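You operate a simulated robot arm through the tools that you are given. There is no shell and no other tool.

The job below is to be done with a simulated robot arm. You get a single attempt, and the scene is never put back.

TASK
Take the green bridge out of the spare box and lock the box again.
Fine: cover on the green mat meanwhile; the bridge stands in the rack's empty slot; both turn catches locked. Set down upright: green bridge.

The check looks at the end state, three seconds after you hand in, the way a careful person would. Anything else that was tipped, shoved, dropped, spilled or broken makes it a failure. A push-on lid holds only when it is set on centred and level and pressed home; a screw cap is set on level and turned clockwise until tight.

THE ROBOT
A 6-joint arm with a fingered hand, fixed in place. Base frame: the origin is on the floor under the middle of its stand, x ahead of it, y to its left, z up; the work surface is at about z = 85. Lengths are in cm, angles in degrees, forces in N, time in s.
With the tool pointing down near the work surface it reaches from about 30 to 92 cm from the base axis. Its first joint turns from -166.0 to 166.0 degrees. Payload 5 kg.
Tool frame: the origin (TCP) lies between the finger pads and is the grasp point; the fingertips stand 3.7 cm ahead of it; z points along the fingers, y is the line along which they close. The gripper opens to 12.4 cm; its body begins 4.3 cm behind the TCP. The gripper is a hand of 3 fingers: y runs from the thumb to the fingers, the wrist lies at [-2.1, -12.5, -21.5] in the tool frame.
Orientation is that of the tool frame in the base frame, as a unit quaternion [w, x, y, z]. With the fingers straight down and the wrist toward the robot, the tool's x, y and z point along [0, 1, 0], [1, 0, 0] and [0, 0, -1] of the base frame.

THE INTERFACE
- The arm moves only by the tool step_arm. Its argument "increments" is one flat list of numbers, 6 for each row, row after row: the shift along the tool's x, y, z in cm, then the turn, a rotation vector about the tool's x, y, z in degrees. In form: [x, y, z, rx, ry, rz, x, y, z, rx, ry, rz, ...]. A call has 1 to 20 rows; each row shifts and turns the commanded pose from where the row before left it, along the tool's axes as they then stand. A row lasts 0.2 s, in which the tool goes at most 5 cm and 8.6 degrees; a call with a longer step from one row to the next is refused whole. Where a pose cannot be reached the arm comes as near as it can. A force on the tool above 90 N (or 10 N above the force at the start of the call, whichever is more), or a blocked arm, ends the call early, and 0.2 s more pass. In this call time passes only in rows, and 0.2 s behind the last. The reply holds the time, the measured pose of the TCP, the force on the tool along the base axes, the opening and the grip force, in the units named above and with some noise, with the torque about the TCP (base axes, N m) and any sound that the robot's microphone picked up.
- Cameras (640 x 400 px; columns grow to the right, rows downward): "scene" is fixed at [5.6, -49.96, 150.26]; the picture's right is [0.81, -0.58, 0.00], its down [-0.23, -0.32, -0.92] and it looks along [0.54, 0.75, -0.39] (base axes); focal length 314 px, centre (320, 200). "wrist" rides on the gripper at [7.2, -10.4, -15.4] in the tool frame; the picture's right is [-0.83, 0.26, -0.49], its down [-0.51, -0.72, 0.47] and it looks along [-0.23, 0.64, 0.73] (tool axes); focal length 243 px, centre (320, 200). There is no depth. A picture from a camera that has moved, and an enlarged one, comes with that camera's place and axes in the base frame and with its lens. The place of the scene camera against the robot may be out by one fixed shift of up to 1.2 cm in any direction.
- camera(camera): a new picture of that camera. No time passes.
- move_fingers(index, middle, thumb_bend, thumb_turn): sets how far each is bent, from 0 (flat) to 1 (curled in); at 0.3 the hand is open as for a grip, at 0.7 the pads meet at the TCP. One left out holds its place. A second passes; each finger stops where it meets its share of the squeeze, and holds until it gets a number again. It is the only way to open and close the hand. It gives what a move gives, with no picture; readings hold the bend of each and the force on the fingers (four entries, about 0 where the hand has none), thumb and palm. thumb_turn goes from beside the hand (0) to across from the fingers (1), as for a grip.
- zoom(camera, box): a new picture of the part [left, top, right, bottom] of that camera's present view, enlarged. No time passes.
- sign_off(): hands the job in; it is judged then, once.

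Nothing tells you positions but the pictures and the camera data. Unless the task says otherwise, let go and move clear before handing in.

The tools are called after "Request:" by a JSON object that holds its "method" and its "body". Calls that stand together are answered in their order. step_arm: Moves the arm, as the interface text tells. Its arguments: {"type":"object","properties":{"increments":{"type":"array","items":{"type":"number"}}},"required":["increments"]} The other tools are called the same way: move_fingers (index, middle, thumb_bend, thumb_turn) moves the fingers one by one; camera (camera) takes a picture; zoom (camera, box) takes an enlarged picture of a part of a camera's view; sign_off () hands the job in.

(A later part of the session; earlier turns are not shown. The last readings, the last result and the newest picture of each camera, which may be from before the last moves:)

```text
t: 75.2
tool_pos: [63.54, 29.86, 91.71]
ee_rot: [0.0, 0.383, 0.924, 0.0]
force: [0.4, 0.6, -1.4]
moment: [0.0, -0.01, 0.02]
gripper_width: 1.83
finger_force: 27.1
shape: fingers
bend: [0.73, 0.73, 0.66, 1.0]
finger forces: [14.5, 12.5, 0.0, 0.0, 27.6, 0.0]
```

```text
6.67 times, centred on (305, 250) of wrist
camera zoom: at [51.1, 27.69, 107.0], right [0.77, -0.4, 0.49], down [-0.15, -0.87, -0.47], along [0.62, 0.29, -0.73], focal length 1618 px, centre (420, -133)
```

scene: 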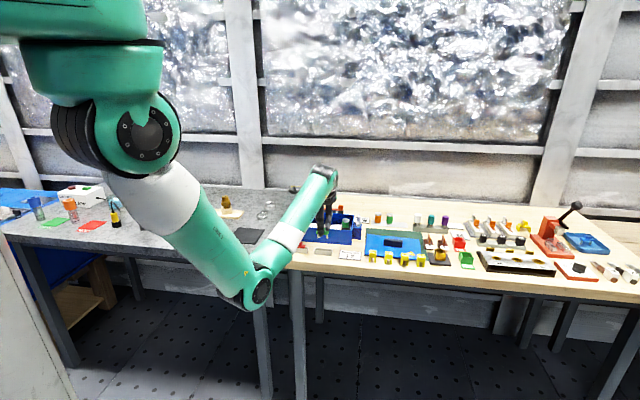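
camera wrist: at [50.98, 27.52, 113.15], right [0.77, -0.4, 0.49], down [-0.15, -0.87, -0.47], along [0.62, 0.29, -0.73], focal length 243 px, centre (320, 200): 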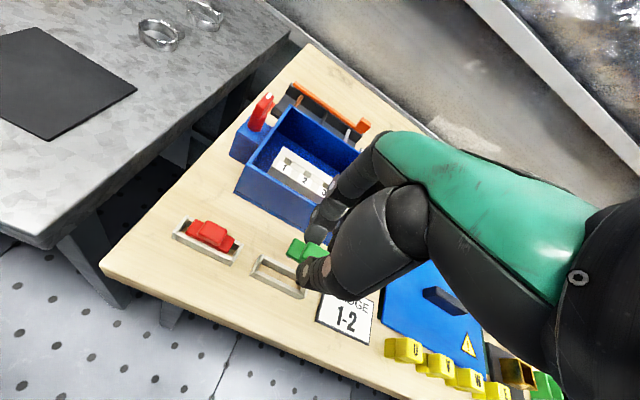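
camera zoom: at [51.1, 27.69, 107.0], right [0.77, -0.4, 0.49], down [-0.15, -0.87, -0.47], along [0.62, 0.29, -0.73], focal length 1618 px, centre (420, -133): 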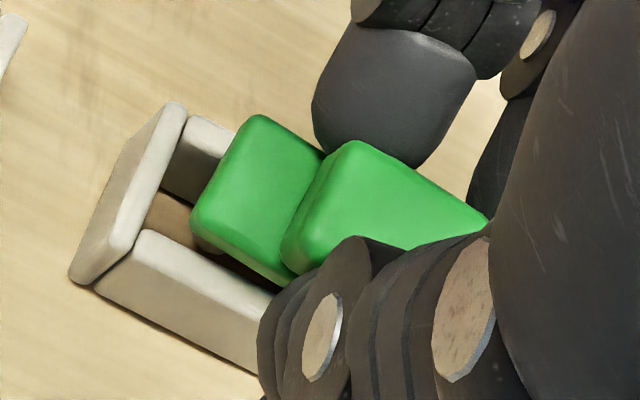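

The force is gone. I'll probe a little further back to find the other limit so I can centre the pins.

Request:
{"method": "step_arm", "body": {"increments": [0, 0.2, 0, 0, 0, 0, 0, 0.15, 0, 0, 0, 0]}}

Request:
{"method": "zoom", "body": {"camera": "wrist", "box": [270, 220, 340, 280]}}

Request:
{"method": "zoom", "body": {"camera": "scene", "box": [315, 240, 340, 256]}}

```text
t: 75.8
tool_pos: [63.8, 30.23, 91.76]
ee_rot: [-0.001, 0.383, 0.924, -0.001]
force: [-4.6, -6.2, 1.6]
moment: [-0.28, 0.29, 0.09]
gripper_width: 1.84
finger_force: 26.0
shape: fingers
bend: [0.73, 0.73, 0.66, 1.0]
finger forces: [11.1, 11.4, 0.1, 0.1, 29.6, 0.1]
```

```text
6.67 times, centred on (305, 250) of wrist
camera zoom: at [51.31, 27.93, 107.06], right [0.77, -0.4, 0.49], down [-0.15, -0.87, -0.47], along [0.62, 0.29, -0.73], focal length 1618 px, centre (420, -133)
```

zoom: 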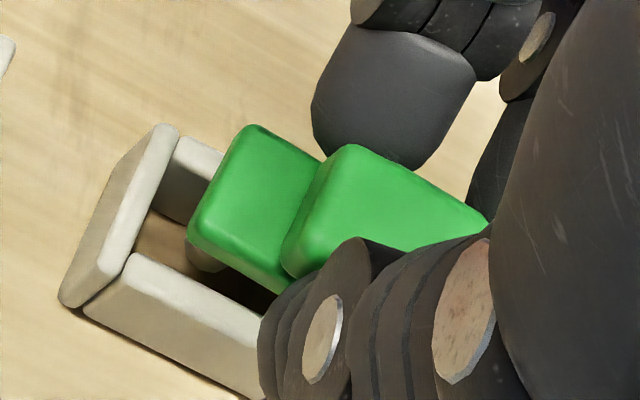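

```text
16.00 times, centred on (328, 248) of scene
camera zoom: at [5.6, -49.96, 150.26], right [0.81, -0.58, 0.0], down [-0.23, -0.32, -0.92], along [0.54, 0.75, -0.39], focal length 5020 px, centre (200, -568)
```

zoom: 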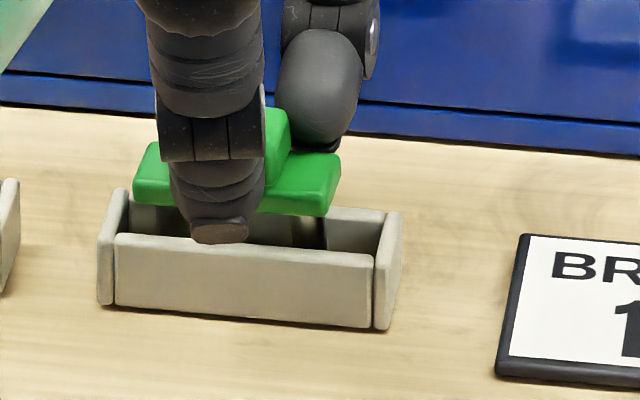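

It pushes back from the other side now, so the neutral position is the one before. I'll return there and lower.

Request:
{"method": "step_arm", "body": {"increments": [0, -0.17, 0, 0, 0, 0, 0, -0.16, 0, 0, 0, 0, 0, 0, 0.2, 0, 0, 0, 0, 0, 0.2, 0, 0, 0]}}

Request:
{"method": "zoom", "body": {"camera": "scene", "box": [315, 240, 340, 256]}}

```text
t: 76.8
tool_pos: [63.7, 29.88, 91.41]
ee_rot: [0.001, 0.383, 0.924, -0.001]
force: [-0.1, -0.4, -0.8]
moment: [-0.01, -0.01, -0.04]
gripper_width: 1.81
finger_force: 27.1
shape: fingers
bend: [0.73, 0.73, 0.66, 1.0]
finger forces: [14.2, 13.2, 0.1, 0.0, 27.6, 0.1]
```

```text
16.00 times, centred on (328, 248) of scene
camera zoom: at [5.6, -49.96, 150.26], right [0.81, -0.58, 0.0], down [-0.23, -0.32, -0.92], along [0.54, 0.75, -0.39], focal length 5020 px, centre (200, -568)
```

zoom: 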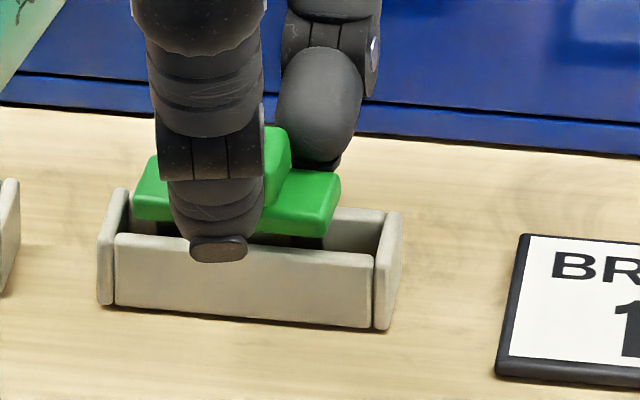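

No side force this time. I'll keep lowering gently.

Request:
{"method": "step_arm", "body": {"increments": [0, 0, 0.2, 0, 0, 0]}}

Request:
{"method": "step_arm", "body": {"increments": [0, 0, 0.15, 0, 0, 0]}}

Request:
{"method": "zoom", "body": {"camera": "scene", "box": [315, 240, 340, 256]}}

Request:
{"method": "zoom", "body": {"camera": "wrist", "box": [270, 220, 340, 280]}}

```text
t: 77.2
tool_pos: [63.78, 29.98, 91.06]
ee_rot: [0.0, 0.382, 0.924, 0.001]
force: [-0.4, 0.2, 1.3]
moment: [-0.01, -0.02, -0.02]
gripper_width: 1.86
finger_force: 28.0
shape: fingers
bend: [0.73, 0.73, 0.66, 1.0]
finger forces: [14.4, 13.3, 0.1, 0.0, 27.9, 0.0]
```

```text
t: 77.6
tool_pos: [63.79, 30.08, 91.18]
ee_rot: [0.001, 0.382, 0.924, 0.0]
force: [0.7, -3.3, 8.6]
moment: [-0.1, 0.11, 0.01]
gripper_width: 1.84
finger_force: 28.6
shape: fingers
bend: [0.73, 0.73, 0.66, 1.0]
finger forces: [15.1, 13.8, 0.0, 0.0, 29.0, 0.1]
```

```text
16.00 times, centred on (328, 248) of scene
camera zoom: at [5.6, -49.96, 150.26], right [0.81, -0.58, 0.0], down [-0.23, -0.32, -0.92], along [0.54, 0.75, -0.39], focal length 5020 px, centre (200, -568)
```

zoom: 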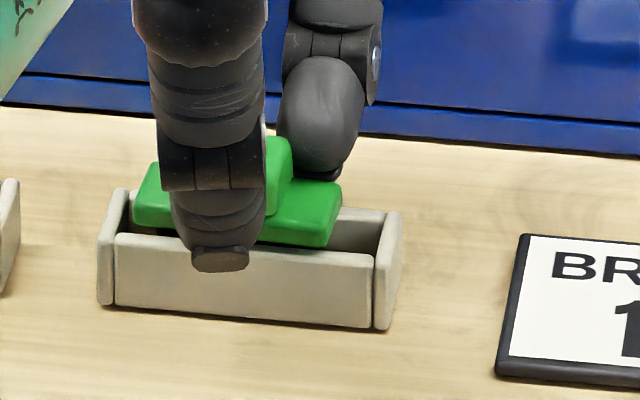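

```text
6.67 times, centred on (305, 250) of wrist
camera zoom: at [51.17, 27.72, 106.39], right [0.77, -0.4, 0.49], down [-0.15, -0.87, -0.47], along [0.62, 0.29, -0.73], focal length 1618 px, centre (420, -133)
```

zoom: 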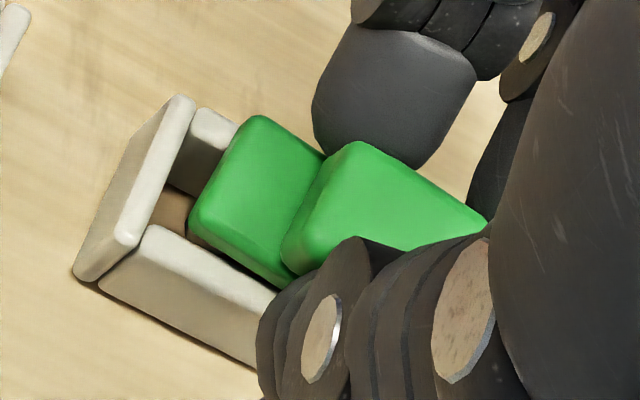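

The bridge has bottomed out with about 9 N upward. I'll open the fingers gradually.

Request:
{"method": "move_fingers", "body": {"index": 0.66, "middle": 0.66, "thumb_bend": 0.64}}

Request:
{"method": "zoom", "body": {"camera": "scene", "box": [315, 240, 340, 256]}}

Request:
{"method": "zoom", "body": {"camera": "wrist", "box": [270, 220, 340, 280]}}

```text
t: 78.6
tool_pos: [63.78, 30.03, 90.99]
ee_rot: [0.001, 0.383, 0.924, 0.0]
force: [0.3, 0.1, -1.0]
moment: [-0.02, 0.0, -0.01]
gripper_width: 2.33
finger_force: 1.1
shape: fingers
bend: [0.66, 0.66, 0.63, 1.0]
finger forces: [0.4, 0.2, 0.0, 0.0, 0.7, 0.1]
```

```text
16.00 times, centred on (328, 248) of scene
camera zoom: at [5.6, -49.96, 150.26], right [0.81, -0.58, 0.0], down [-0.23, -0.32, -0.92], along [0.54, 0.75, -0.39], focal length 5020 px, centre (200, -568)
```

zoom: 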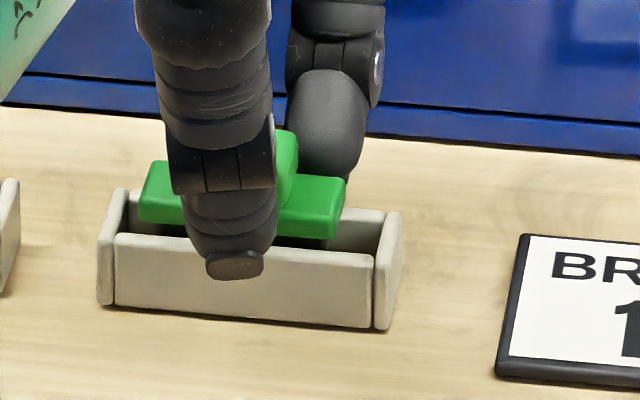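

```text
6.67 times, centred on (305, 250) of wrist
camera zoom: at [51.15, 27.73, 106.3], right [0.77, -0.4, 0.49], down [-0.15, -0.87, -0.47], along [0.62, 0.29, -0.73], focal length 1618 px, centre (420, -133)
```

zoom: 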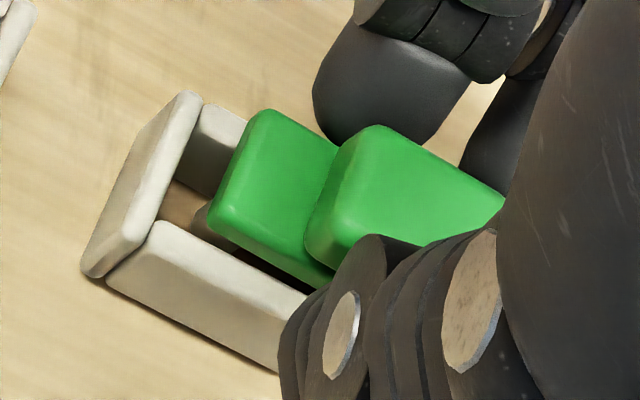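

The bridge stands on its own and the finger forces are about zero. I'll open wider and rise straight up.

Request:
{"method": "move_fingers", "body": {"index": 0.6, "middle": 0.6, "thumb_bend": 0.59}}

Request:
{"method": "zoom", "body": {"camera": "wrist", "box": [270, 220, 340, 280]}}

Request:
{"method": "zoom", "body": {"camera": "scene", "box": [315, 240, 340, 256]}}

```text
t: 79.6
tool_pos: [63.74, 30.1, 90.96]
ee_rot: [-0.001, 0.383, 0.924, 0.001]
force: [-0.1, 0.6, 0.4]
moment: [0.0, 0.02, -0.01]
gripper_width: 3.75
finger_force: 0.1
shape: fingers
bend: [0.6, 0.6, 0.59, 1.0]
finger forces: [0.0, 0.0, 0.1, 0.0, 0.0, 0.0]
```

```text
6.67 times, centred on (305, 250) of wrist
camera zoom: at [51.15, 27.73, 106.31], right [0.77, -0.4, 0.49], down [-0.15, -0.87, -0.47], along [0.62, 0.29, -0.73], focal length 1618 px, centre (420, -133)
```

zoom: 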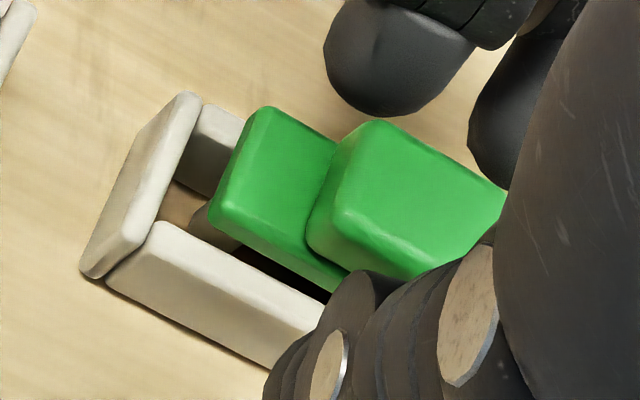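

```text
16.00 times, centred on (328, 248) of scene
camera zoom: at [5.6, -49.96, 150.26], right [0.81, -0.58, 0.0], down [-0.23, -0.32, -0.92], along [0.54, 0.75, -0.39], focal length 5020 px, centre (200, -568)
```

zoom: 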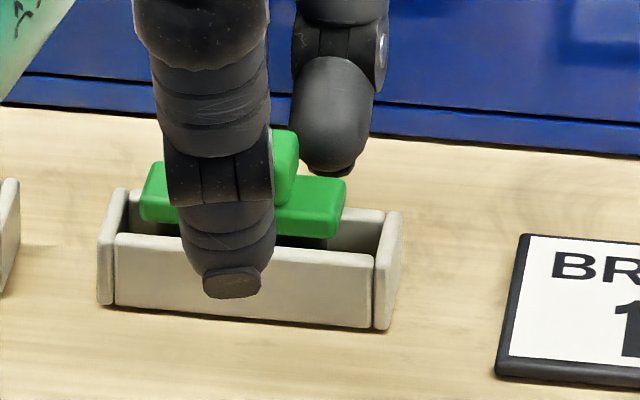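

Request:
{"method": "step_arm", "body": {"increments": [0, 0, -1, 0, 0, 0, 0, 0, -2, 0, 0, 0, 0, 0, -3, 0, 0, 0, 0, 0, -4, 0, 0, 0, 0, 0, -4, 0, 0, 0]}}

Request:
{"method": "zoom", "body": {"camera": "scene", "box": [310, 230, 350, 260]}}

Request:
{"method": "camera", "body": {"camera": "wrist"}}

```text
t: 80.8
tool_pos: [63.79, 29.91, 105.04]
ee_rot: [0.0, 0.383, 0.924, -0.002]
force: [0.5, 0.5, 0.9]
moment: [0.01, -0.03, -0.01]
gripper_width: 3.75
finger_force: 0.0
shape: fingers
bend: [0.6, 0.6, 0.59, 1.0]
finger forces: [0.0, 0.0, 0.0, 0.1, 0.0, 0.0]
```

```text
13.33 times, centred on (330, 245) of scene
camera zoom: at [5.6, -49.96, 150.26], right [0.81, -0.58, 0.0], down [-0.23, -0.32, -0.92], along [0.54, 0.75, -0.39], focal length 4183 px, centre (187, -400)
```

zoom: 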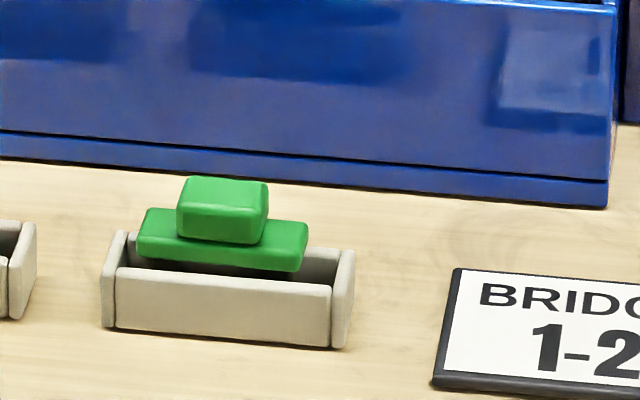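

```text
taken
camera wrist: at [51.16, 27.68, 120.39], right [0.77, -0.4, 0.49], down [-0.15, -0.87, -0.47], along [0.62, 0.29, -0.73], focal length 243 px, centre (320, 200)
```

wrist: 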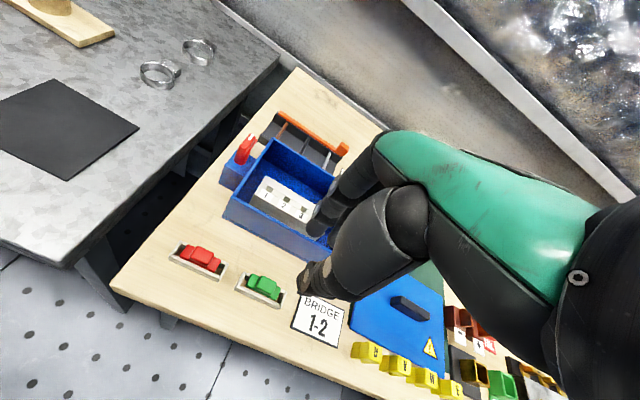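

The green bridge is in the slot. I'll compare its lean with the red one.

Request:
{"method": "zoom", "body": {"camera": "scene", "box": [290, 232, 345, 262]}}

Request:
{"method": "zoom", "body": {"camera": "wrist", "box": [160, 230, 300, 310]}}

```text
11.64 times, centred on (318, 247) of scene
camera zoom: at [5.6, -49.96, 150.26], right [0.81, -0.58, 0.0], down [-0.23, -0.32, -0.92], along [0.54, 0.75, -0.39], focal length 3651 px, centre (349, -347)
```

zoom: 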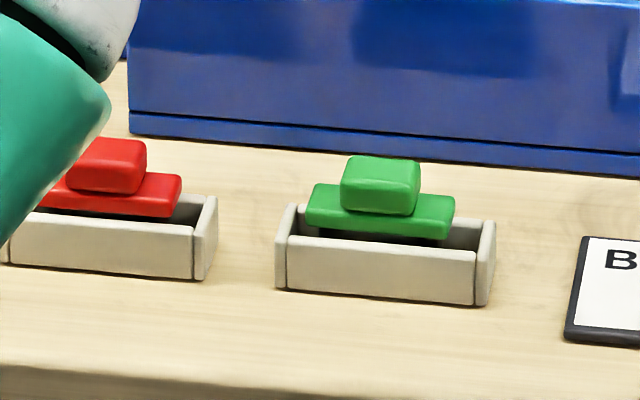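

```text
4.57 times, centred on (230, 270) of wrist
camera zoom: at [51.16, 27.68, 120.39], right [0.77, -0.4, 0.49], down [-0.15, -0.87, -0.47], along [0.62, 0.29, -0.73], focal length 1109 px, centre (731, -120)
```

zoom: 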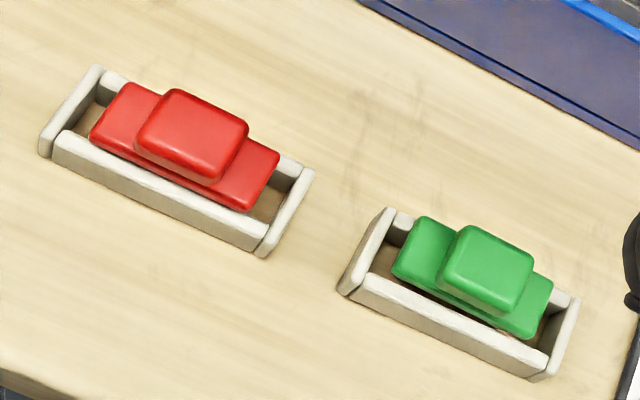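

Both bridges stand the same way, so the placement looks good. Next I'll go back to the cover with the same hand angle I set it down with, 49.5°.

Request:
{"method": "step_arm", "body": {"increments": [-3.66, 1.03, 0, 0, 0, 0, -3.66, 1.03, 0, 0, 0, 0, -3.66, 1.03, 0, 0, 0, 0, -3.66, 1.03, 0, 0, 0, 0, -3.66, 1.03, 0, 0, 0, 0, -3.66, 1.03, 0, 0, 0, 0, -3.66, 1.03, 0, 0, 0, 0, 0, 0, 0, 0, 0, -4.5]}}

Request:
{"method": "move_fingers", "body": {"index": 0.62, "middle": 0.62, "thumb_bend": 0.62}}

Request:
{"method": "camera", "body": {"camera": "wrist"}}

Request:
{"method": "zoom", "body": {"camera": "wrist", "box": [150, 200, 350, 380]}}

```text
t: 82.6
tool_pos: [86.88, 17.0, 105.06]
ee_rot: [0.0, 0.345, 0.938, 0.0]
force: [-0.1, -0.1, 0.5]
moment: [-0.03, -0.02, 0.01]
gripper_width: 3.78
finger_force: 0.1
shape: fingers
bend: [0.6, 0.6, 0.59, 1.0]
finger forces: [0.0, 0.1, 0.0, 0.0, 0.1, 0.0]
```

```text
t: 83.6
tool_pos: [86.91, 16.98, 105.04]
ee_rot: [0.0, 0.346, 0.938, 0.001]
force: [-0.9, 0.2, -0.1]
moment: [-0.02, -0.02, 0.03]
gripper_width: 3.11
finger_force: 0.1
shape: fingers
bend: [0.62, 0.62, 0.62, 1.0]
finger forces: [0.1, 0.0, 0.1, 0.0, 0.0, 0.1]
```

```text
taken
camera wrist: at [74.56, 13.71, 120.33], right [0.8, -0.34, 0.49], down [-0.08, -0.88, -0.47], along [0.59, 0.34, -0.73], focal length 243 px, centre (320, 200)
```

wrist: 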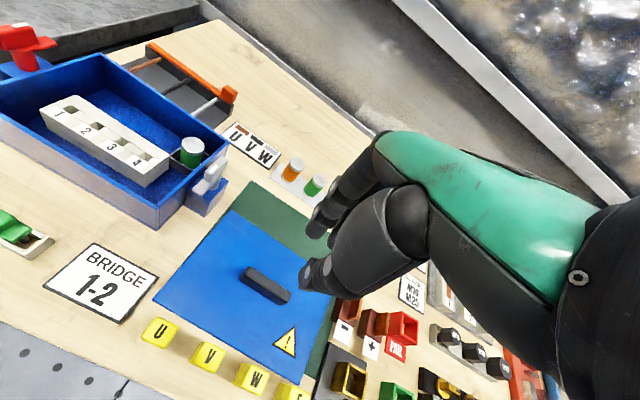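

```text
2.22 times, centred on (250, 290) of wrist
camera zoom: at [74.56, 13.71, 120.33], right [0.8, -0.34, 0.49], down [-0.08, -0.88, -0.47], along [0.59, 0.34, -0.73], focal length 539 px, centre (476, 0)
```

zoom: 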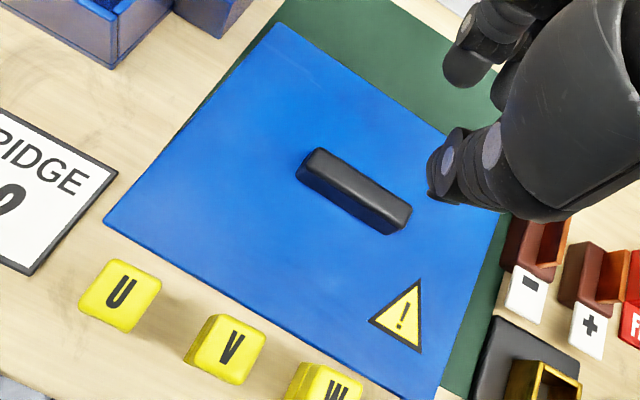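

The handle is at (86.6, 17.1), right under the hand. I'll descend to just above fingertip contact and grip it.

Request:
{"method": "step_arm", "body": {"increments": [0.25, -0.05, 2.5, 0, 0, 0, 0, 0, 2.5, 0, 0, 0, 0, 0, 2.5, 0, 0, 0, 0, 0, 2.5, 0, 0, 0, 0, 0, 2, 0, 0, 0, 0, 0, 1, 0, 0, 0, 0, 0, 0.8, 0, 0, 0]}}

Request:
{"method": "zoom", "body": {"camera": "wrist", "box": [240, 180, 400, 320]}}

Request:
{"method": "zoom", "body": {"camera": "scene", "box": [360, 205, 440, 265]}}

```text
t: 85.2
tool_pos: [86.74, 17.11, 91.15]
ee_rot: [0.0, 0.346, 0.938, 0.0]
force: [0.5, -0.2, -0.4]
moment: [0.01, -0.03, 0.0]
gripper_width: 3.11
finger_force: 0.1
shape: fingers
bend: [0.62, 0.62, 0.62, 1.0]
finger forces: [0.0, 0.1, 0.0, 0.0, 0.0, 0.0]
```

```text
2.86 times, centred on (320, 250) of wrist
camera zoom: at [74.42, 13.84, 106.5], right [0.8, -0.34, 0.49], down [-0.08, -0.88, -0.47], along [0.59, 0.34, -0.73], focal length 693 px, centre (320, 57)
```

zoom: 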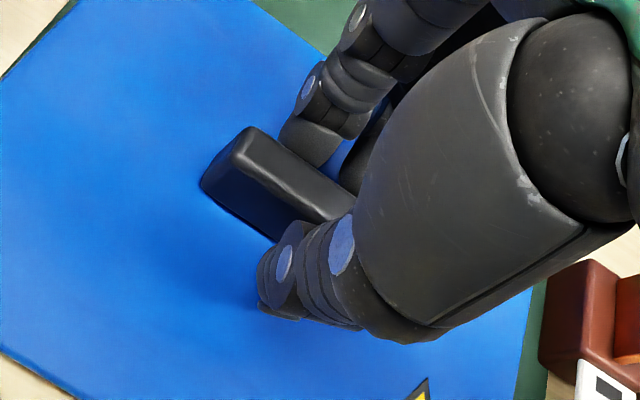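

```text
6.67 times, centred on (400, 235) of scene
camera zoom: at [5.6, -49.96, 150.26], right [0.81, -0.58, 0.0], down [-0.23, -0.32, -0.92], along [0.54, 0.75, -0.39], focal length 2092 px, centre (-213, -33)
```

zoom: 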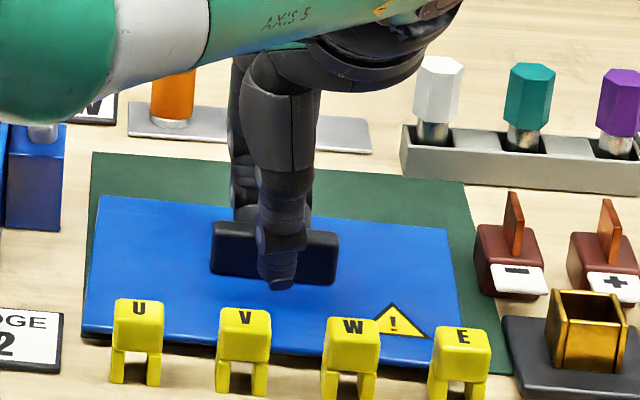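

Request:
{"method": "step_arm", "body": {"increments": [0, 0, 0.35, 0, 0, 0]}}

Request:
{"method": "move_fingers", "body": {"index": 0.9, "middle": 0.9, "thumb_bend": 0.9}}

Request:
{"method": "zoom", "body": {"camera": "wrist", "box": [240, 180, 400, 320]}}

Request:
{"method": "zoom", "body": {"camera": "scene", "box": [360, 205, 440, 265]}}

```text
t: 85.6
tool_pos: [86.79, 17.1, 90.91]
ee_rot: [-0.001, 0.346, 0.938, 0.001]
force: [0.7, -0.4, 0.4]
moment: [-0.01, 0.04, 0.03]
gripper_width: 3.08
finger_force: 0.1
shape: fingers
bend: [0.62, 0.62, 0.62, 1.0]
finger forces: [0.1, 0.0, 0.0, 0.1, 0.0, 0.0]
```

```text
t: 86.6
tool_pos: [86.69, 17.03, 90.85]
ee_rot: [0.0, 0.346, 0.938, 0.0]
force: [-1.1, -0.7, -4.2]
moment: [0.01, -0.01, 0.0]
gripper_width: 1.77
finger_force: 30.4
shape: fingers
bend: [0.72, 0.72, 0.68, 1.0]
finger forces: [17.3, 13.0, 0.1, 0.0, 30.4, 0.1]
```

```text
2.86 times, centred on (320, 250) of wrist
camera zoom: at [74.42, 13.85, 106.11], right [0.8, -0.34, 0.49], down [-0.08, -0.88, -0.47], along [0.59, 0.34, -0.73], focal length 693 px, centre (320, 57)
```

zoom: 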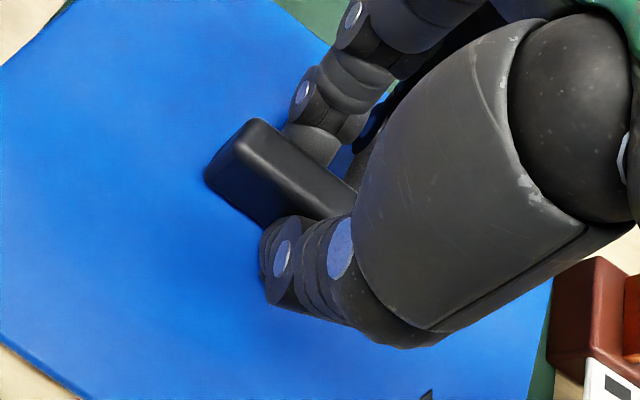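

```text
6.67 times, centred on (400, 235) of scene
camera zoom: at [5.6, -49.96, 150.26], right [0.81, -0.58, 0.0], down [-0.23, -0.32, -0.92], along [0.54, 0.75, -0.39], focal length 2092 px, centre (-213, -33)
```

zoom: 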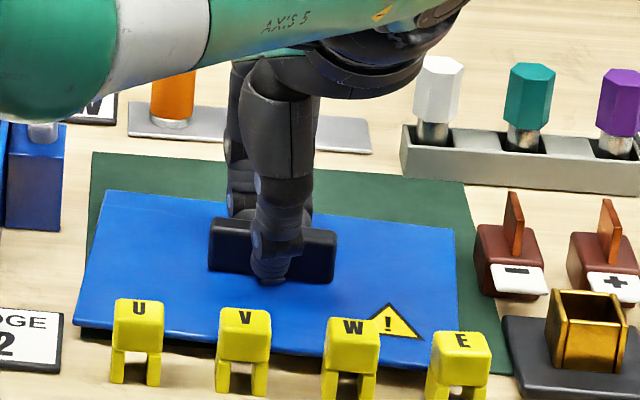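

The cover is held. I'll lift slowly, straight up.

Request:
{"method": "step_arm", "body": {"increments": [0, 0, -0.7, 0, 0, 0, 0, 0, -1, 0, 0, 0, 0, 0, -2, 0, 0, 0, 0, 0, -3, 0, 0, 0, 0, 0, -3, 0, 0, 0, 0, 0, -4, 0, 0, 0, 0, 0, -4, 0, 0, 0]}}

Request:
{"method": "camera", "body": {"camera": "wrist"}}

Request:
{"method": "zoom", "body": {"camera": "scene", "box": [320, 140, 460, 270]}}

```text
t: 88.2
tool_pos: [86.65, 17.08, 108.46]
ee_rot: [-0.001, 0.346, 0.938, -0.001]
force: [-0.2, 0.2, -4.8]
moment: [0.03, -0.01, 0.01]
gripper_width: 1.72
finger_force: 30.3
shape: fingers
bend: [0.72, 0.72, 0.68, 1.0]
finger forces: [17.2, 13.3, 0.0, 0.0, 30.5, 0.0]
```

```text
taken
camera wrist: at [74.38, 13.92, 123.85], right [0.8, -0.34, 0.49], down [-0.08, -0.88, -0.47], along [0.59, 0.34, -0.73], focal length 243 px, centre (320, 200)
```

wrist: 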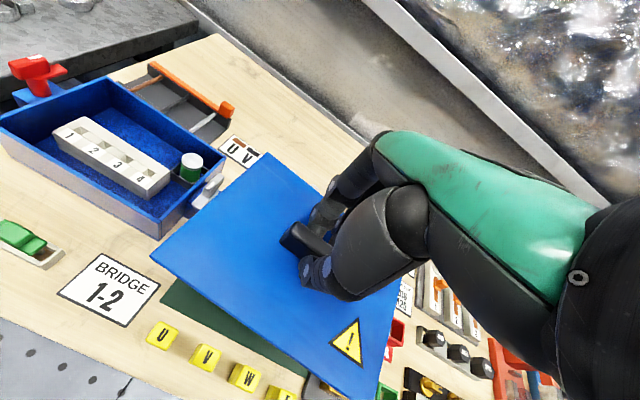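

```text
3.08 times, centred on (390, 205) of scene
camera zoom: at [5.6, -49.96, 150.26], right [0.81, -0.58, 0.0], down [-0.23, -0.32, -0.92], along [0.54, 0.75, -0.39], focal length 965 px, centre (105, 185)
```

zoom: 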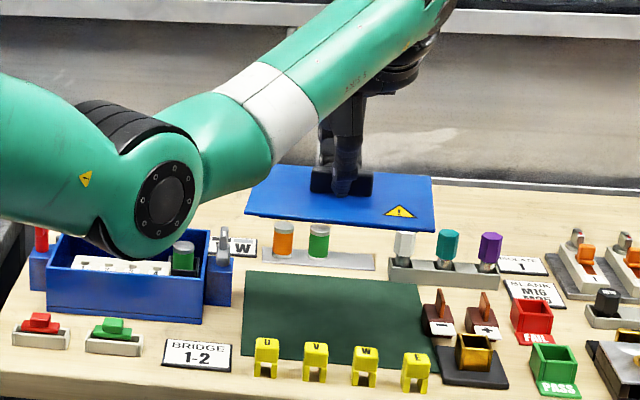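

The cover sits about 4° clockwise of the box's direction, with its centre roughly (+0.5, +0.3) from the TCP. I'll carry it over the box and correct that angle.

Request:
{"method": "step_arm", "body": {"increments": [4.12, 1.42, 0, 0, 0, 0, 4.12, 1.42, 0, 0, 0, 0, 4.12, 1.42, 0, 0, 0, 0, 4.12, 1.42, 0, 0, 0, 0, 4.12, 1.42, 0, 0, 0, 0, 4.12, 1.42, 0, 0, 0, 0, 0, 0, 0, 0, 0, -4.2, 0, 0, 2, 0, 0, 0, 0, 0, 2, 0, 0, 0]}}

Request:
{"method": "camera", "body": {"camera": "wrist"}}

Request:
{"method": "zoom", "body": {"camera": "scene", "box": [280, 160, 400, 260]}}

```text
t: 90.2
tool_pos: [73.36, 39.7, 104.48]
ee_rot: [-0.001, 0.311, 0.95, 0.0]
force: [-0.1, 0.0, -4.1]
moment: [0.02, 0.0, 0.0]
gripper_width: 1.76
finger_force: 29.6
shape: fingers
bend: [0.72, 0.72, 0.68, 1.0]
finger forces: [17.0, 13.0, 0.1, 0.0, 29.9, 0.1]
```

```text
taken
camera wrist: at [61.37, 35.5, 119.84], right [0.82, -0.28, 0.49], down [-0.02, -0.88, -0.47], along [0.57, 0.38, -0.73], focal length 243 px, centre (320, 200)
```

wrist: 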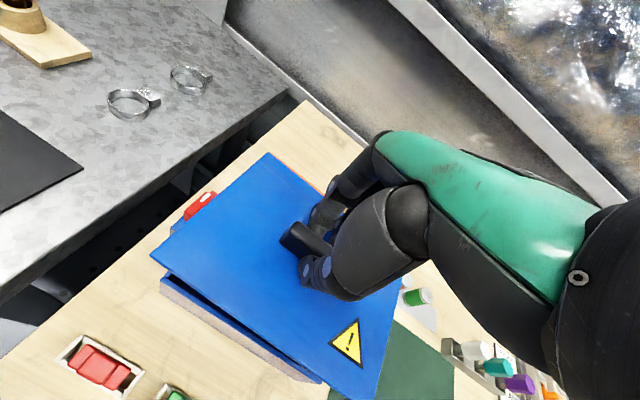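

```text
4.00 times, centred on (340, 210) of scene
camera zoom: at [5.6, -49.96, 150.26], right [0.81, -0.58, 0.0], down [-0.23, -0.32, -0.92], along [0.54, 0.75, -0.39], focal length 1255 px, centre (240, 160)
```

zoom: 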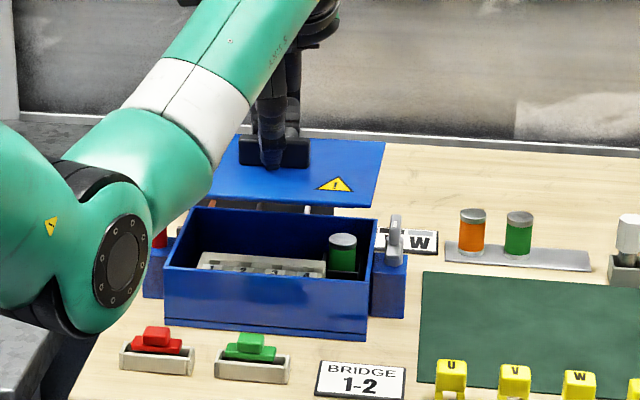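

The numbers put the cover's centre within a few millimetres of the box's. I'll lower partway and compare the edges directly.

Request:
{"method": "step_arm", "body": {"increments": [0, 0, 1.5, 0, 0, 0, 0, 0, 1.5, 0, 0, 0]}}

Request:
{"method": "zoom", "body": {"camera": "wrist", "box": [130, 130, 410, 400]}}

Request:
{"method": "zoom", "body": {"camera": "scene", "box": [300, 180, 390, 255]}}

```text
t: 90.8
tool_pos: [73.55, 39.7, 101.51]
ee_rot: [0.0, 0.312, 0.95, 0.001]
force: [-0.4, -0.4, -3.3]
moment: [-0.01, -0.01, -0.01]
gripper_width: 1.74
finger_force: 29.9
shape: fingers
bend: [0.72, 0.72, 0.68, 1.0]
finger forces: [16.9, 13.0, 0.1, 0.0, 30.1, 0.0]
```

```text
1.48 times, centred on (270, 265) of wrist
camera zoom: at [61.41, 35.57, 116.84], right [0.82, -0.28, 0.49], down [-0.02, -0.88, -0.47], along [0.57, 0.38, -0.73], focal length 359 px, centre (394, 104)
```

zoom: 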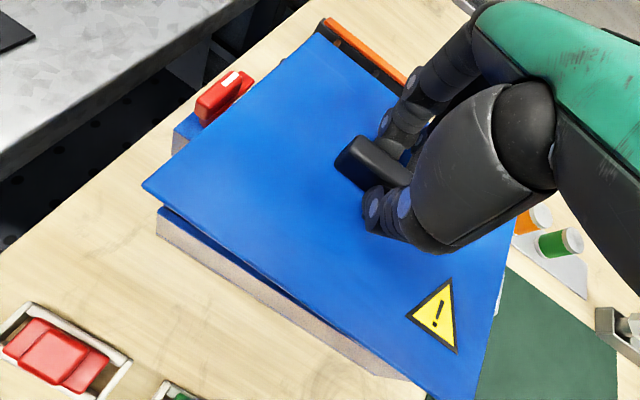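

```text
5.33 times, centred on (345, 218) of scene
camera zoom: at [5.6, -49.96, 150.26], right [0.81, -0.58, 0.0], down [-0.23, -0.32, -0.92], along [0.54, 0.75, -0.39], focal length 1673 px, centre (187, 107)
```

zoom: 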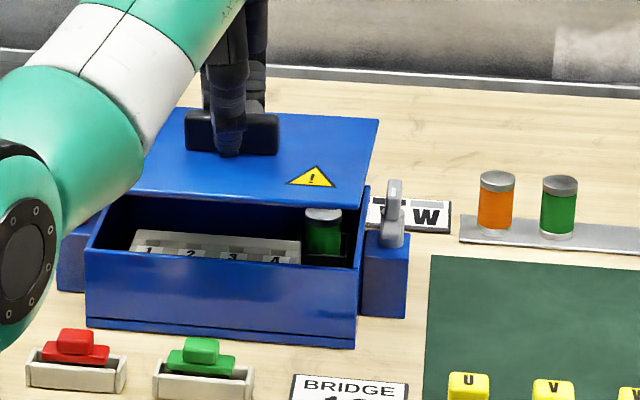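

I'll measure the edges more carefully before setting it down.

Request:
{"method": "zoom", "body": {"camera": "wrist", "box": [185, 190, 265, 260]}}

Request:
{"method": "zoom", "body": {"camera": "wrist", "box": [265, 290, 360, 390]}}

Request:
{"method": "zoom", "body": {"camera": "scene", "box": [308, 195, 378, 240]}}

```text
5.71 times, centred on (225, 225) of wrist
camera zoom: at [61.41, 35.57, 116.84], right [0.82, -0.28, 0.49], down [-0.02, -0.88, -0.47], along [0.57, 0.38, -0.73], focal length 1386 px, centre (863, 57)
```

zoom: 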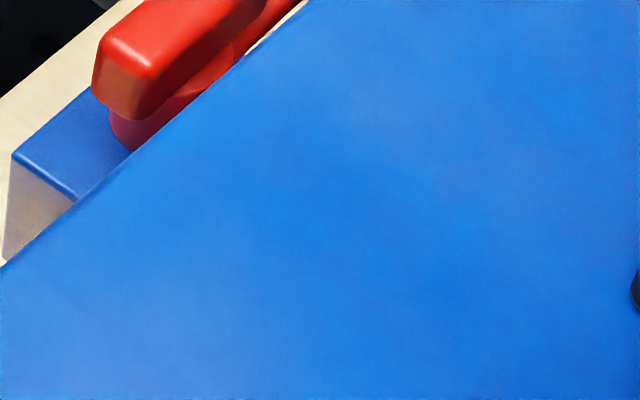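

```text
4.00 times, centred on (312, 340) of wrist
camera zoom: at [61.41, 35.57, 116.84], right [0.82, -0.28, 0.49], down [-0.02, -0.88, -0.47], along [0.57, 0.38, -0.73], focal length 970 px, centre (350, -360)
```

zoom: 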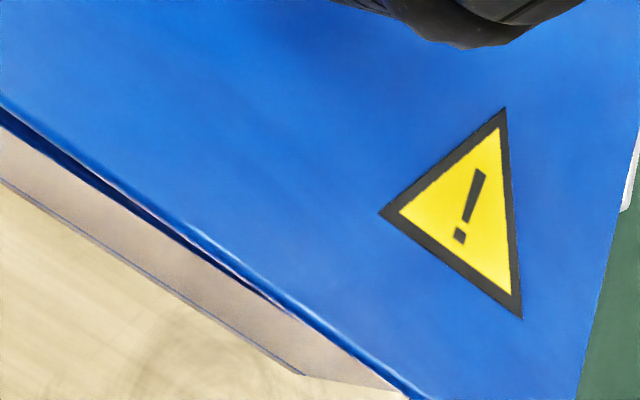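

```text
8.89 times, centred on (343, 218) of scene
camera zoom: at [5.6, -49.96, 150.26], right [0.81, -0.58, 0.0], down [-0.23, -0.32, -0.92], along [0.54, 0.75, -0.39], focal length 2789 px, centre (116, 44)
```

zoom: 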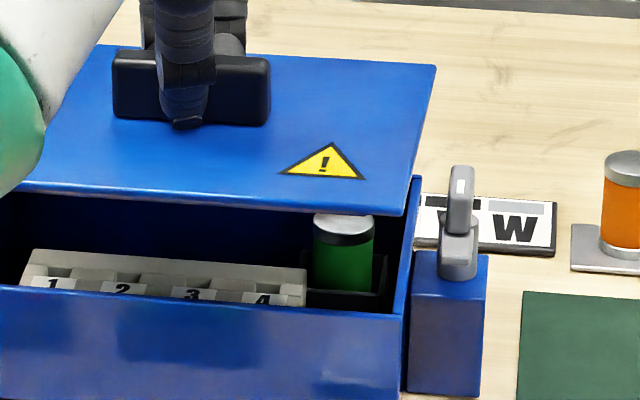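

The edges show the cover is about 2° clockwise of the box. I'll correct that, nudge it slightly right and back, and lower to about 2 cm above the rim.

Request:
{"method": "step_arm", "body": {"increments": [0, 0, 0, 0, 0, -1.9, -0.1, 0.15, 1, 0, 0, 0, 0, 0, 1, 0, 0, 0, 0, 0, 1, 0, 0, 0]}}

Request:
{"method": "zoom", "body": {"camera": "wrist", "box": [130, 130, 410, 400]}}

Request:
{"method": "zoom", "body": {"camera": "scene", "box": [308, 195, 378, 240]}}

Request:
{"method": "zoom", "body": {"camera": "wrist", "box": [130, 230, 250, 350]}}

```text
t: 91.8
tool_pos: [73.57, 39.76, 98.56]
ee_rot: [0.0, 0.296, 0.955, -0.001]
force: [0.2, 0.0, -4.1]
moment: [-0.01, 0.02, 0.01]
gripper_width: 1.71
finger_force: 30.3
shape: fingers
bend: [0.72, 0.72, 0.68, 1.0]
finger forces: [16.9, 13.0, 0.0, 0.0, 30.1, 0.1]
```

```text
1.48 times, centred on (270, 265) of wrist
camera zoom: at [61.75, 35.21, 113.88], right [0.83, -0.25, 0.49], down [0.01, -0.88, -0.47], along [0.55, 0.4, -0.73], focal length 359 px, centre (394, 104)
```

zoom: 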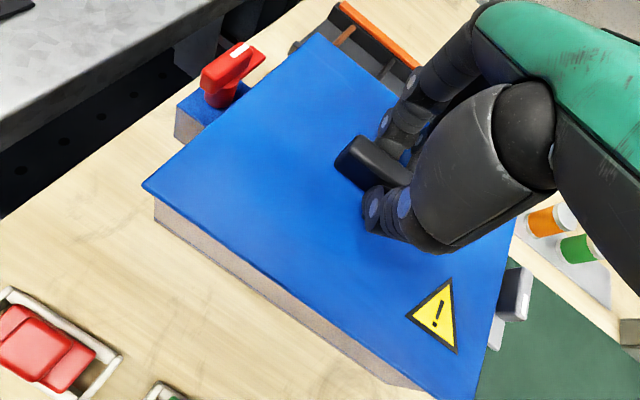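

```text
8.89 times, centred on (343, 218) of scene
camera zoom: at [5.6, -49.96, 150.26], right [0.81, -0.58, 0.0], down [-0.23, -0.32, -0.92], along [0.54, 0.75, -0.39], focal length 2789 px, centre (116, 44)
```

zoom: 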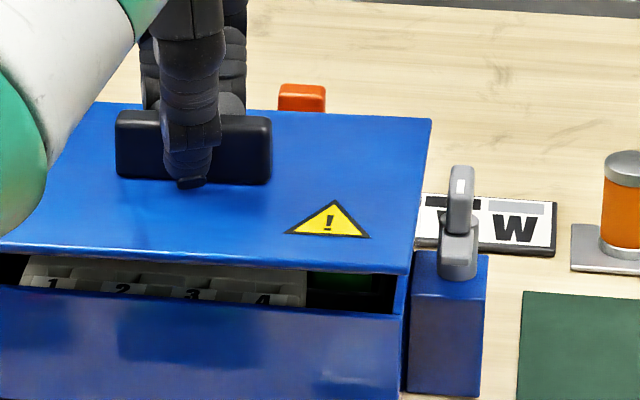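

```text
3.33 times, centred on (190, 290) of wrist
camera zoom: at [61.75, 35.21, 113.88], right [0.83, -0.25, 0.49], down [0.01, -0.88, -0.47], along [0.55, 0.4, -0.73], focal length 809 px, centre (753, -100)
```

zoom: 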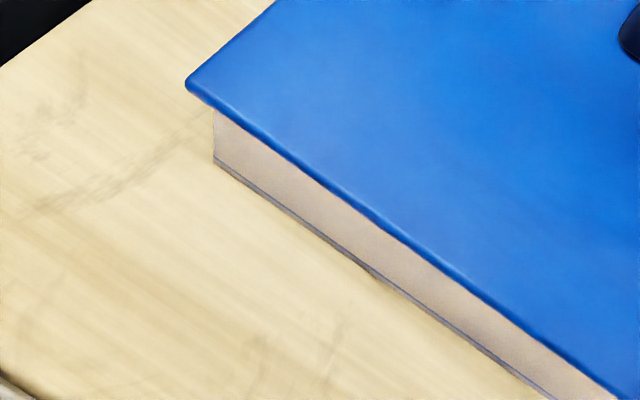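

Yaw and left–right look right. Front to back it seems about 3–4 mm too far forward, so I'll shift it back and lower close to the rim.

Request:
{"method": "step_arm", "body": {"increments": [-0.06, 0.34, 0, 0, 0, 0, 0, 0, 0.5, 0, 0, 0, 0, 0, 0.4, 0, 0, 0, 0, 0, 0.3, 0, 0, 0]}}

Request:
{"method": "zoom", "body": {"camera": "scene", "box": [298, 200, 368, 245]}}

Request:
{"method": "zoom", "body": {"camera": "wrist", "box": [130, 230, 250, 350]}}

Request:
{"method": "zoom", "body": {"camera": "wrist", "box": [200, 130, 300, 220]}}

```text
t: 92.8
tool_pos: [73.88, 39.94, 97.34]
ee_rot: [0.0, 0.296, 0.955, -0.001]
force: [-1.1, 0.5, -3.5]
moment: [0.01, -0.01, 0.02]
gripper_width: 1.76
finger_force: 30.2
shape: fingers
bend: [0.72, 0.72, 0.68, 1.0]
finger forces: [16.8, 13.1, 0.0, 0.0, 29.9, 0.0]
```

```text
8.89 times, centred on (333, 222) of scene
camera zoom: at [5.6, -49.96, 150.26], right [0.81, -0.58, 0.0], down [-0.23, -0.32, -0.92], along [0.54, 0.75, -0.39], focal length 2789 px, centre (204, 0)
```

zoom: 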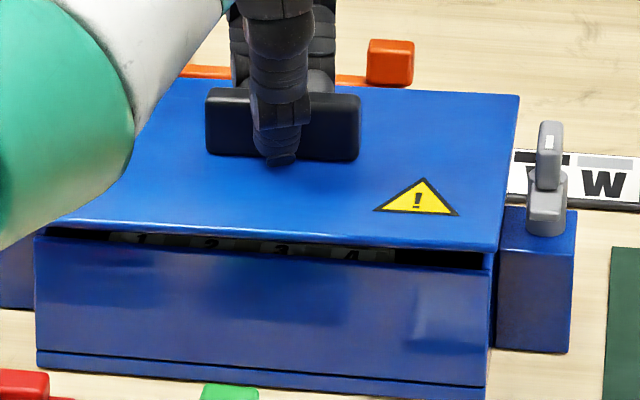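

```text
3.33 times, centred on (190, 290) of wrist
camera zoom: at [61.97, 35.44, 112.64], right [0.83, -0.25, 0.49], down [0.01, -0.88, -0.47], along [0.55, 0.4, -0.73], focal length 809 px, centre (753, -100)
```

zoom: 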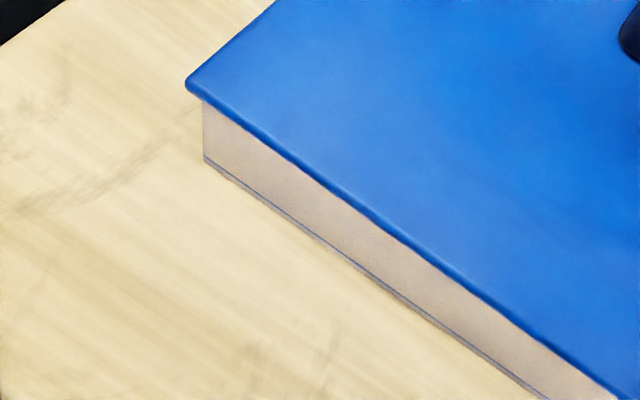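

```text
4.44 times, centred on (250, 175) of wrist
camera zoom: at [61.97, 35.44, 112.64], right [0.83, -0.25, 0.49], down [0.01, -0.88, -0.47], along [0.55, 0.4, -0.73], focal length 1078 px, centre (631, 311)
```

zoom: 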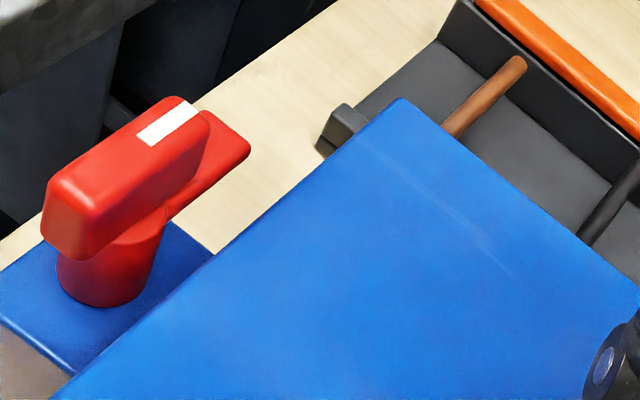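

Front to back matches the original position now. The scene view suggests it's 2 mm too far right, so I'll correct that and lower gently to contact.

Request:
{"method": "step_arm", "body": {"increments": [0.2, 0.03, 0.2, 0, 0, 0, 0, 0, 0.2, 0, 0, 0]}}

Request:
{"method": "zoom", "body": {"camera": "scene", "box": [298, 200, 368, 245]}}

Request:
{"method": "zoom", "body": {"camera": "wrist", "box": [130, 230, 250, 350]}}

```text
t: 93.4
tool_pos: [73.55, 40.05, 97.0]
ee_rot: [0.0, 0.295, 0.955, 0.0]
force: [0.2, 0.6, -4.0]
moment: [0.02, -0.03, 0.0]
gripper_width: 1.77
finger_force: 30.0
shape: fingers
bend: [0.72, 0.72, 0.68, 1.0]
finger forces: [16.9, 13.0, 0.0, 0.0, 30.0, 0.0]
```

```text
8.89 times, centred on (333, 222) of scene
camera zoom: at [5.6, -49.96, 150.26], right [0.81, -0.58, 0.0], down [-0.23, -0.32, -0.92], along [0.54, 0.75, -0.39], focal length 2789 px, centre (204, 0)
```

zoom: 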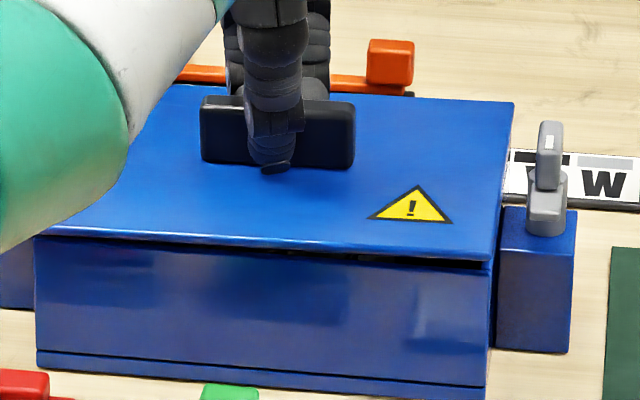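

```text
3.33 times, centred on (190, 290) of wrist
camera zoom: at [61.78, 35.58, 112.27], right [0.83, -0.25, 0.49], down [0.01, -0.88, -0.47], along [0.55, 0.4, -0.73], focal length 809 px, centre (753, -100)
```

zoom: 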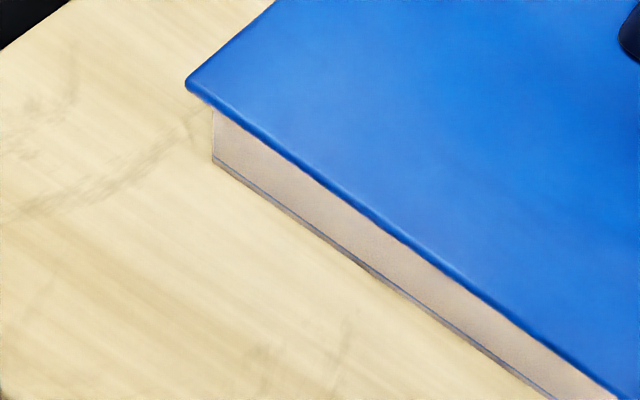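

Request:
{"method": "step_arm", "body": {"increments": [-0.12, 0.06, 0.15, 0, 0, 0, 0, 0, 0.2, 0, 0, 0]}}

Request:
{"method": "zoom", "body": {"camera": "scene", "box": [298, 200, 368, 245]}}

```text
t: 94.0
tool_pos: [73.65, 40.07, 96.62]
ee_rot: [0.0, 0.296, 0.955, -0.001]
force: [-0.4, -0.5, -4.6]
moment: [-0.02, 0.01, 0.03]
gripper_width: 1.73
finger_force: 29.9
shape: fingers
bend: [0.72, 0.72, 0.68, 1.0]
finger forces: [17.0, 13.0, 0.1, 0.0, 30.1, 0.1]
```

```text
8.89 times, centred on (333, 222) of scene
camera zoom: at [5.6, -49.96, 150.26], right [0.81, -0.58, 0.0], down [-0.23, -0.32, -0.92], along [0.54, 0.75, -0.39], focal length 2789 px, centre (204, 0)
```

zoom: 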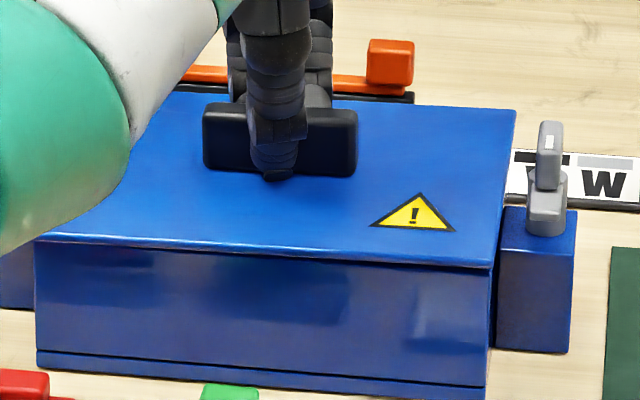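

It's nearly seated and the corner positions match the original picture. I'll keep lowering to contact.

Request:
{"method": "step_arm", "body": {"increments": [0, 0, 0.2, 0, 0, 0, 0, 0, 0.15, 0, 0, 0]}}

Request:
{"method": "zoom", "body": {"camera": "scene", "box": [298, 200, 368, 245]}}

```text
t: 94.6
tool_pos: [73.9, 40.03, 96.33]
ee_rot: [0.0, 0.295, 0.955, 0.001]
force: [0.3, -1.3, -1.9]
moment: [-0.01, 0.1, -0.02]
gripper_width: 1.7
finger_force: 30.7
shape: fingers
bend: [0.72, 0.72, 0.68, 1.0]
finger forces: [17.4, 13.0, 0.1, 0.1, 30.8, 0.0]
```

```text
8.89 times, centred on (333, 222) of scene
camera zoom: at [5.6, -49.96, 150.26], right [0.81, -0.58, 0.0], down [-0.23, -0.32, -0.92], along [0.54, 0.75, -0.39], focal length 2789 px, centre (204, 0)
```

zoom: 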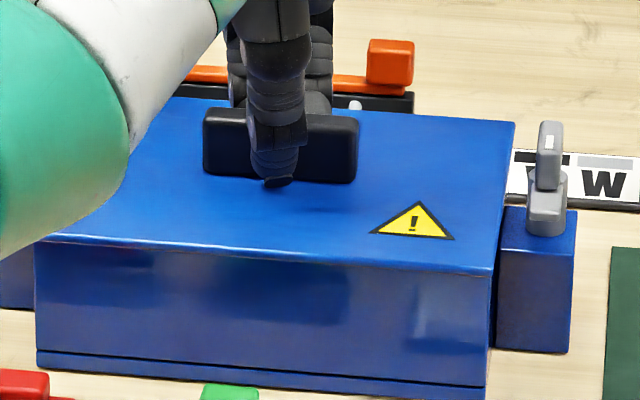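

Request:
{"method": "step_arm", "body": {"increments": [0, 0, 0.15, 0, 0, 0, 0, 0, 0.15, 0, 0, 0]}}

Request:
{"method": "zoom", "body": {"camera": "scene", "box": [298, 200, 368, 245]}}

Request:
{"method": "zoom", "body": {"camera": "wrist", "box": [130, 130, 410, 400]}}

```text
t: 95.2
tool_pos: [73.96, 40.13, 96.15]
ee_rot: [0.001, 0.296, 0.955, 0.003]
force: [-2.1, -1.6, 12.1]
moment: [-0.07, 0.2, 0.0]
gripper_width: 1.72
finger_force: 33.1
shape: fingers
bend: [0.72, 0.72, 0.68, 1.0]
finger forces: [18.1, 12.8, 0.0, 0.1, 34.0, 0.0]
```

```text
8.89 times, centred on (333, 222) of scene
camera zoom: at [5.6, -49.96, 150.26], right [0.81, -0.58, 0.0], down [-0.23, -0.32, -0.92], along [0.54, 0.75, -0.39], focal length 2789 px, centre (204, 0)
```

zoom: 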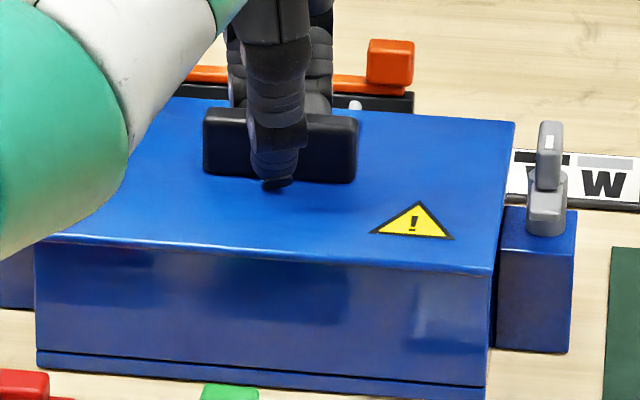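

```text
1.48 times, centred on (270, 265) of wrist
camera zoom: at [61.89, 35.55, 111.43], right [0.83, -0.25, 0.49], down [0.01, -0.88, -0.47], along [0.56, 0.4, -0.73], focal length 359 px, centre (394, 104)
```

zoom: 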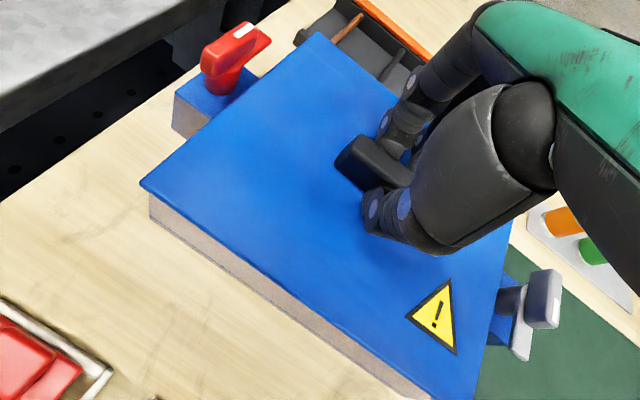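

The cover is on the rim with about 12 N of push. I'll let go carefully and check how it seats.

Request:
{"method": "step_arm", "body": {"increments": [0, 0, -0.15, 0, 0, 0]}}

Request:
{"method": "move_fingers", "body": {"index": 0.65, "middle": 0.65, "thumb_bend": 0.65}}

Request:
{"method": "move_fingers", "body": {"index": 0.62, "middle": 0.62, "thumb_bend": 0.62}}

Request:
{"method": "zoom", "body": {"camera": "scene", "box": [298, 200, 368, 245]}}

```text
t: 95.6
tool_pos: [73.85, 40.14, 96.23]
ee_rot: [0.001, 0.295, 0.955, 0.001]
force: [2.6, 1.8, 7.8]
moment: [0.07, 0.04, 0.04]
gripper_width: 1.69
finger_force: 32.6
shape: fingers
bend: [0.72, 0.72, 0.68, 1.0]
finger forces: [19.2, 15.4, 0.1, 0.0, 31.5, 0.1]
```

```text
t: 96.6
tool_pos: [73.75, 40.07, 96.15]
ee_rot: [0.001, 0.295, 0.955, 0.001]
force: [1.7, 3.2, 11.5]
moment: [0.41, -0.02, -0.07]
gripper_width: 2.33
finger_force: 6.5
shape: fingers
bend: [0.64, 0.65, 0.65, 1.0]
finger forces: [12.7, 0.0, 0.1, 0.0, 0.0, 0.1]
```

```text
t: 97.6
tool_pos: [73.77, 40.08, 96.22]
ee_rot: [0.0, 0.296, 0.955, 0.001]
force: [-0.9, -0.5, 15.9]
moment: [0.24, 0.09, 0.0]
gripper_width: 2.65
finger_force: 8.0
shape: fingers
bend: [0.64, 0.63, 0.63, 1.0]
finger forces: [11.8, 1.8, 0.1, 0.0, 2.5, 0.0]
```

```text
8.89 times, centred on (333, 222) of scene
camera zoom: at [5.6, -49.96, 150.26], right [0.81, -0.58, 0.0], down [-0.23, -0.32, -0.92], along [0.54, 0.75, -0.39], focal length 2789 px, centre (204, 0)
```

zoom: 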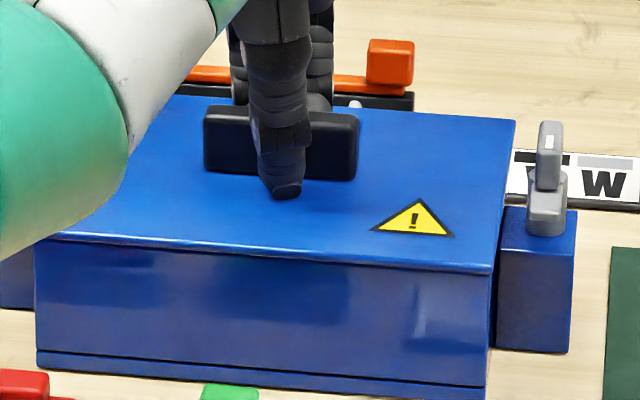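

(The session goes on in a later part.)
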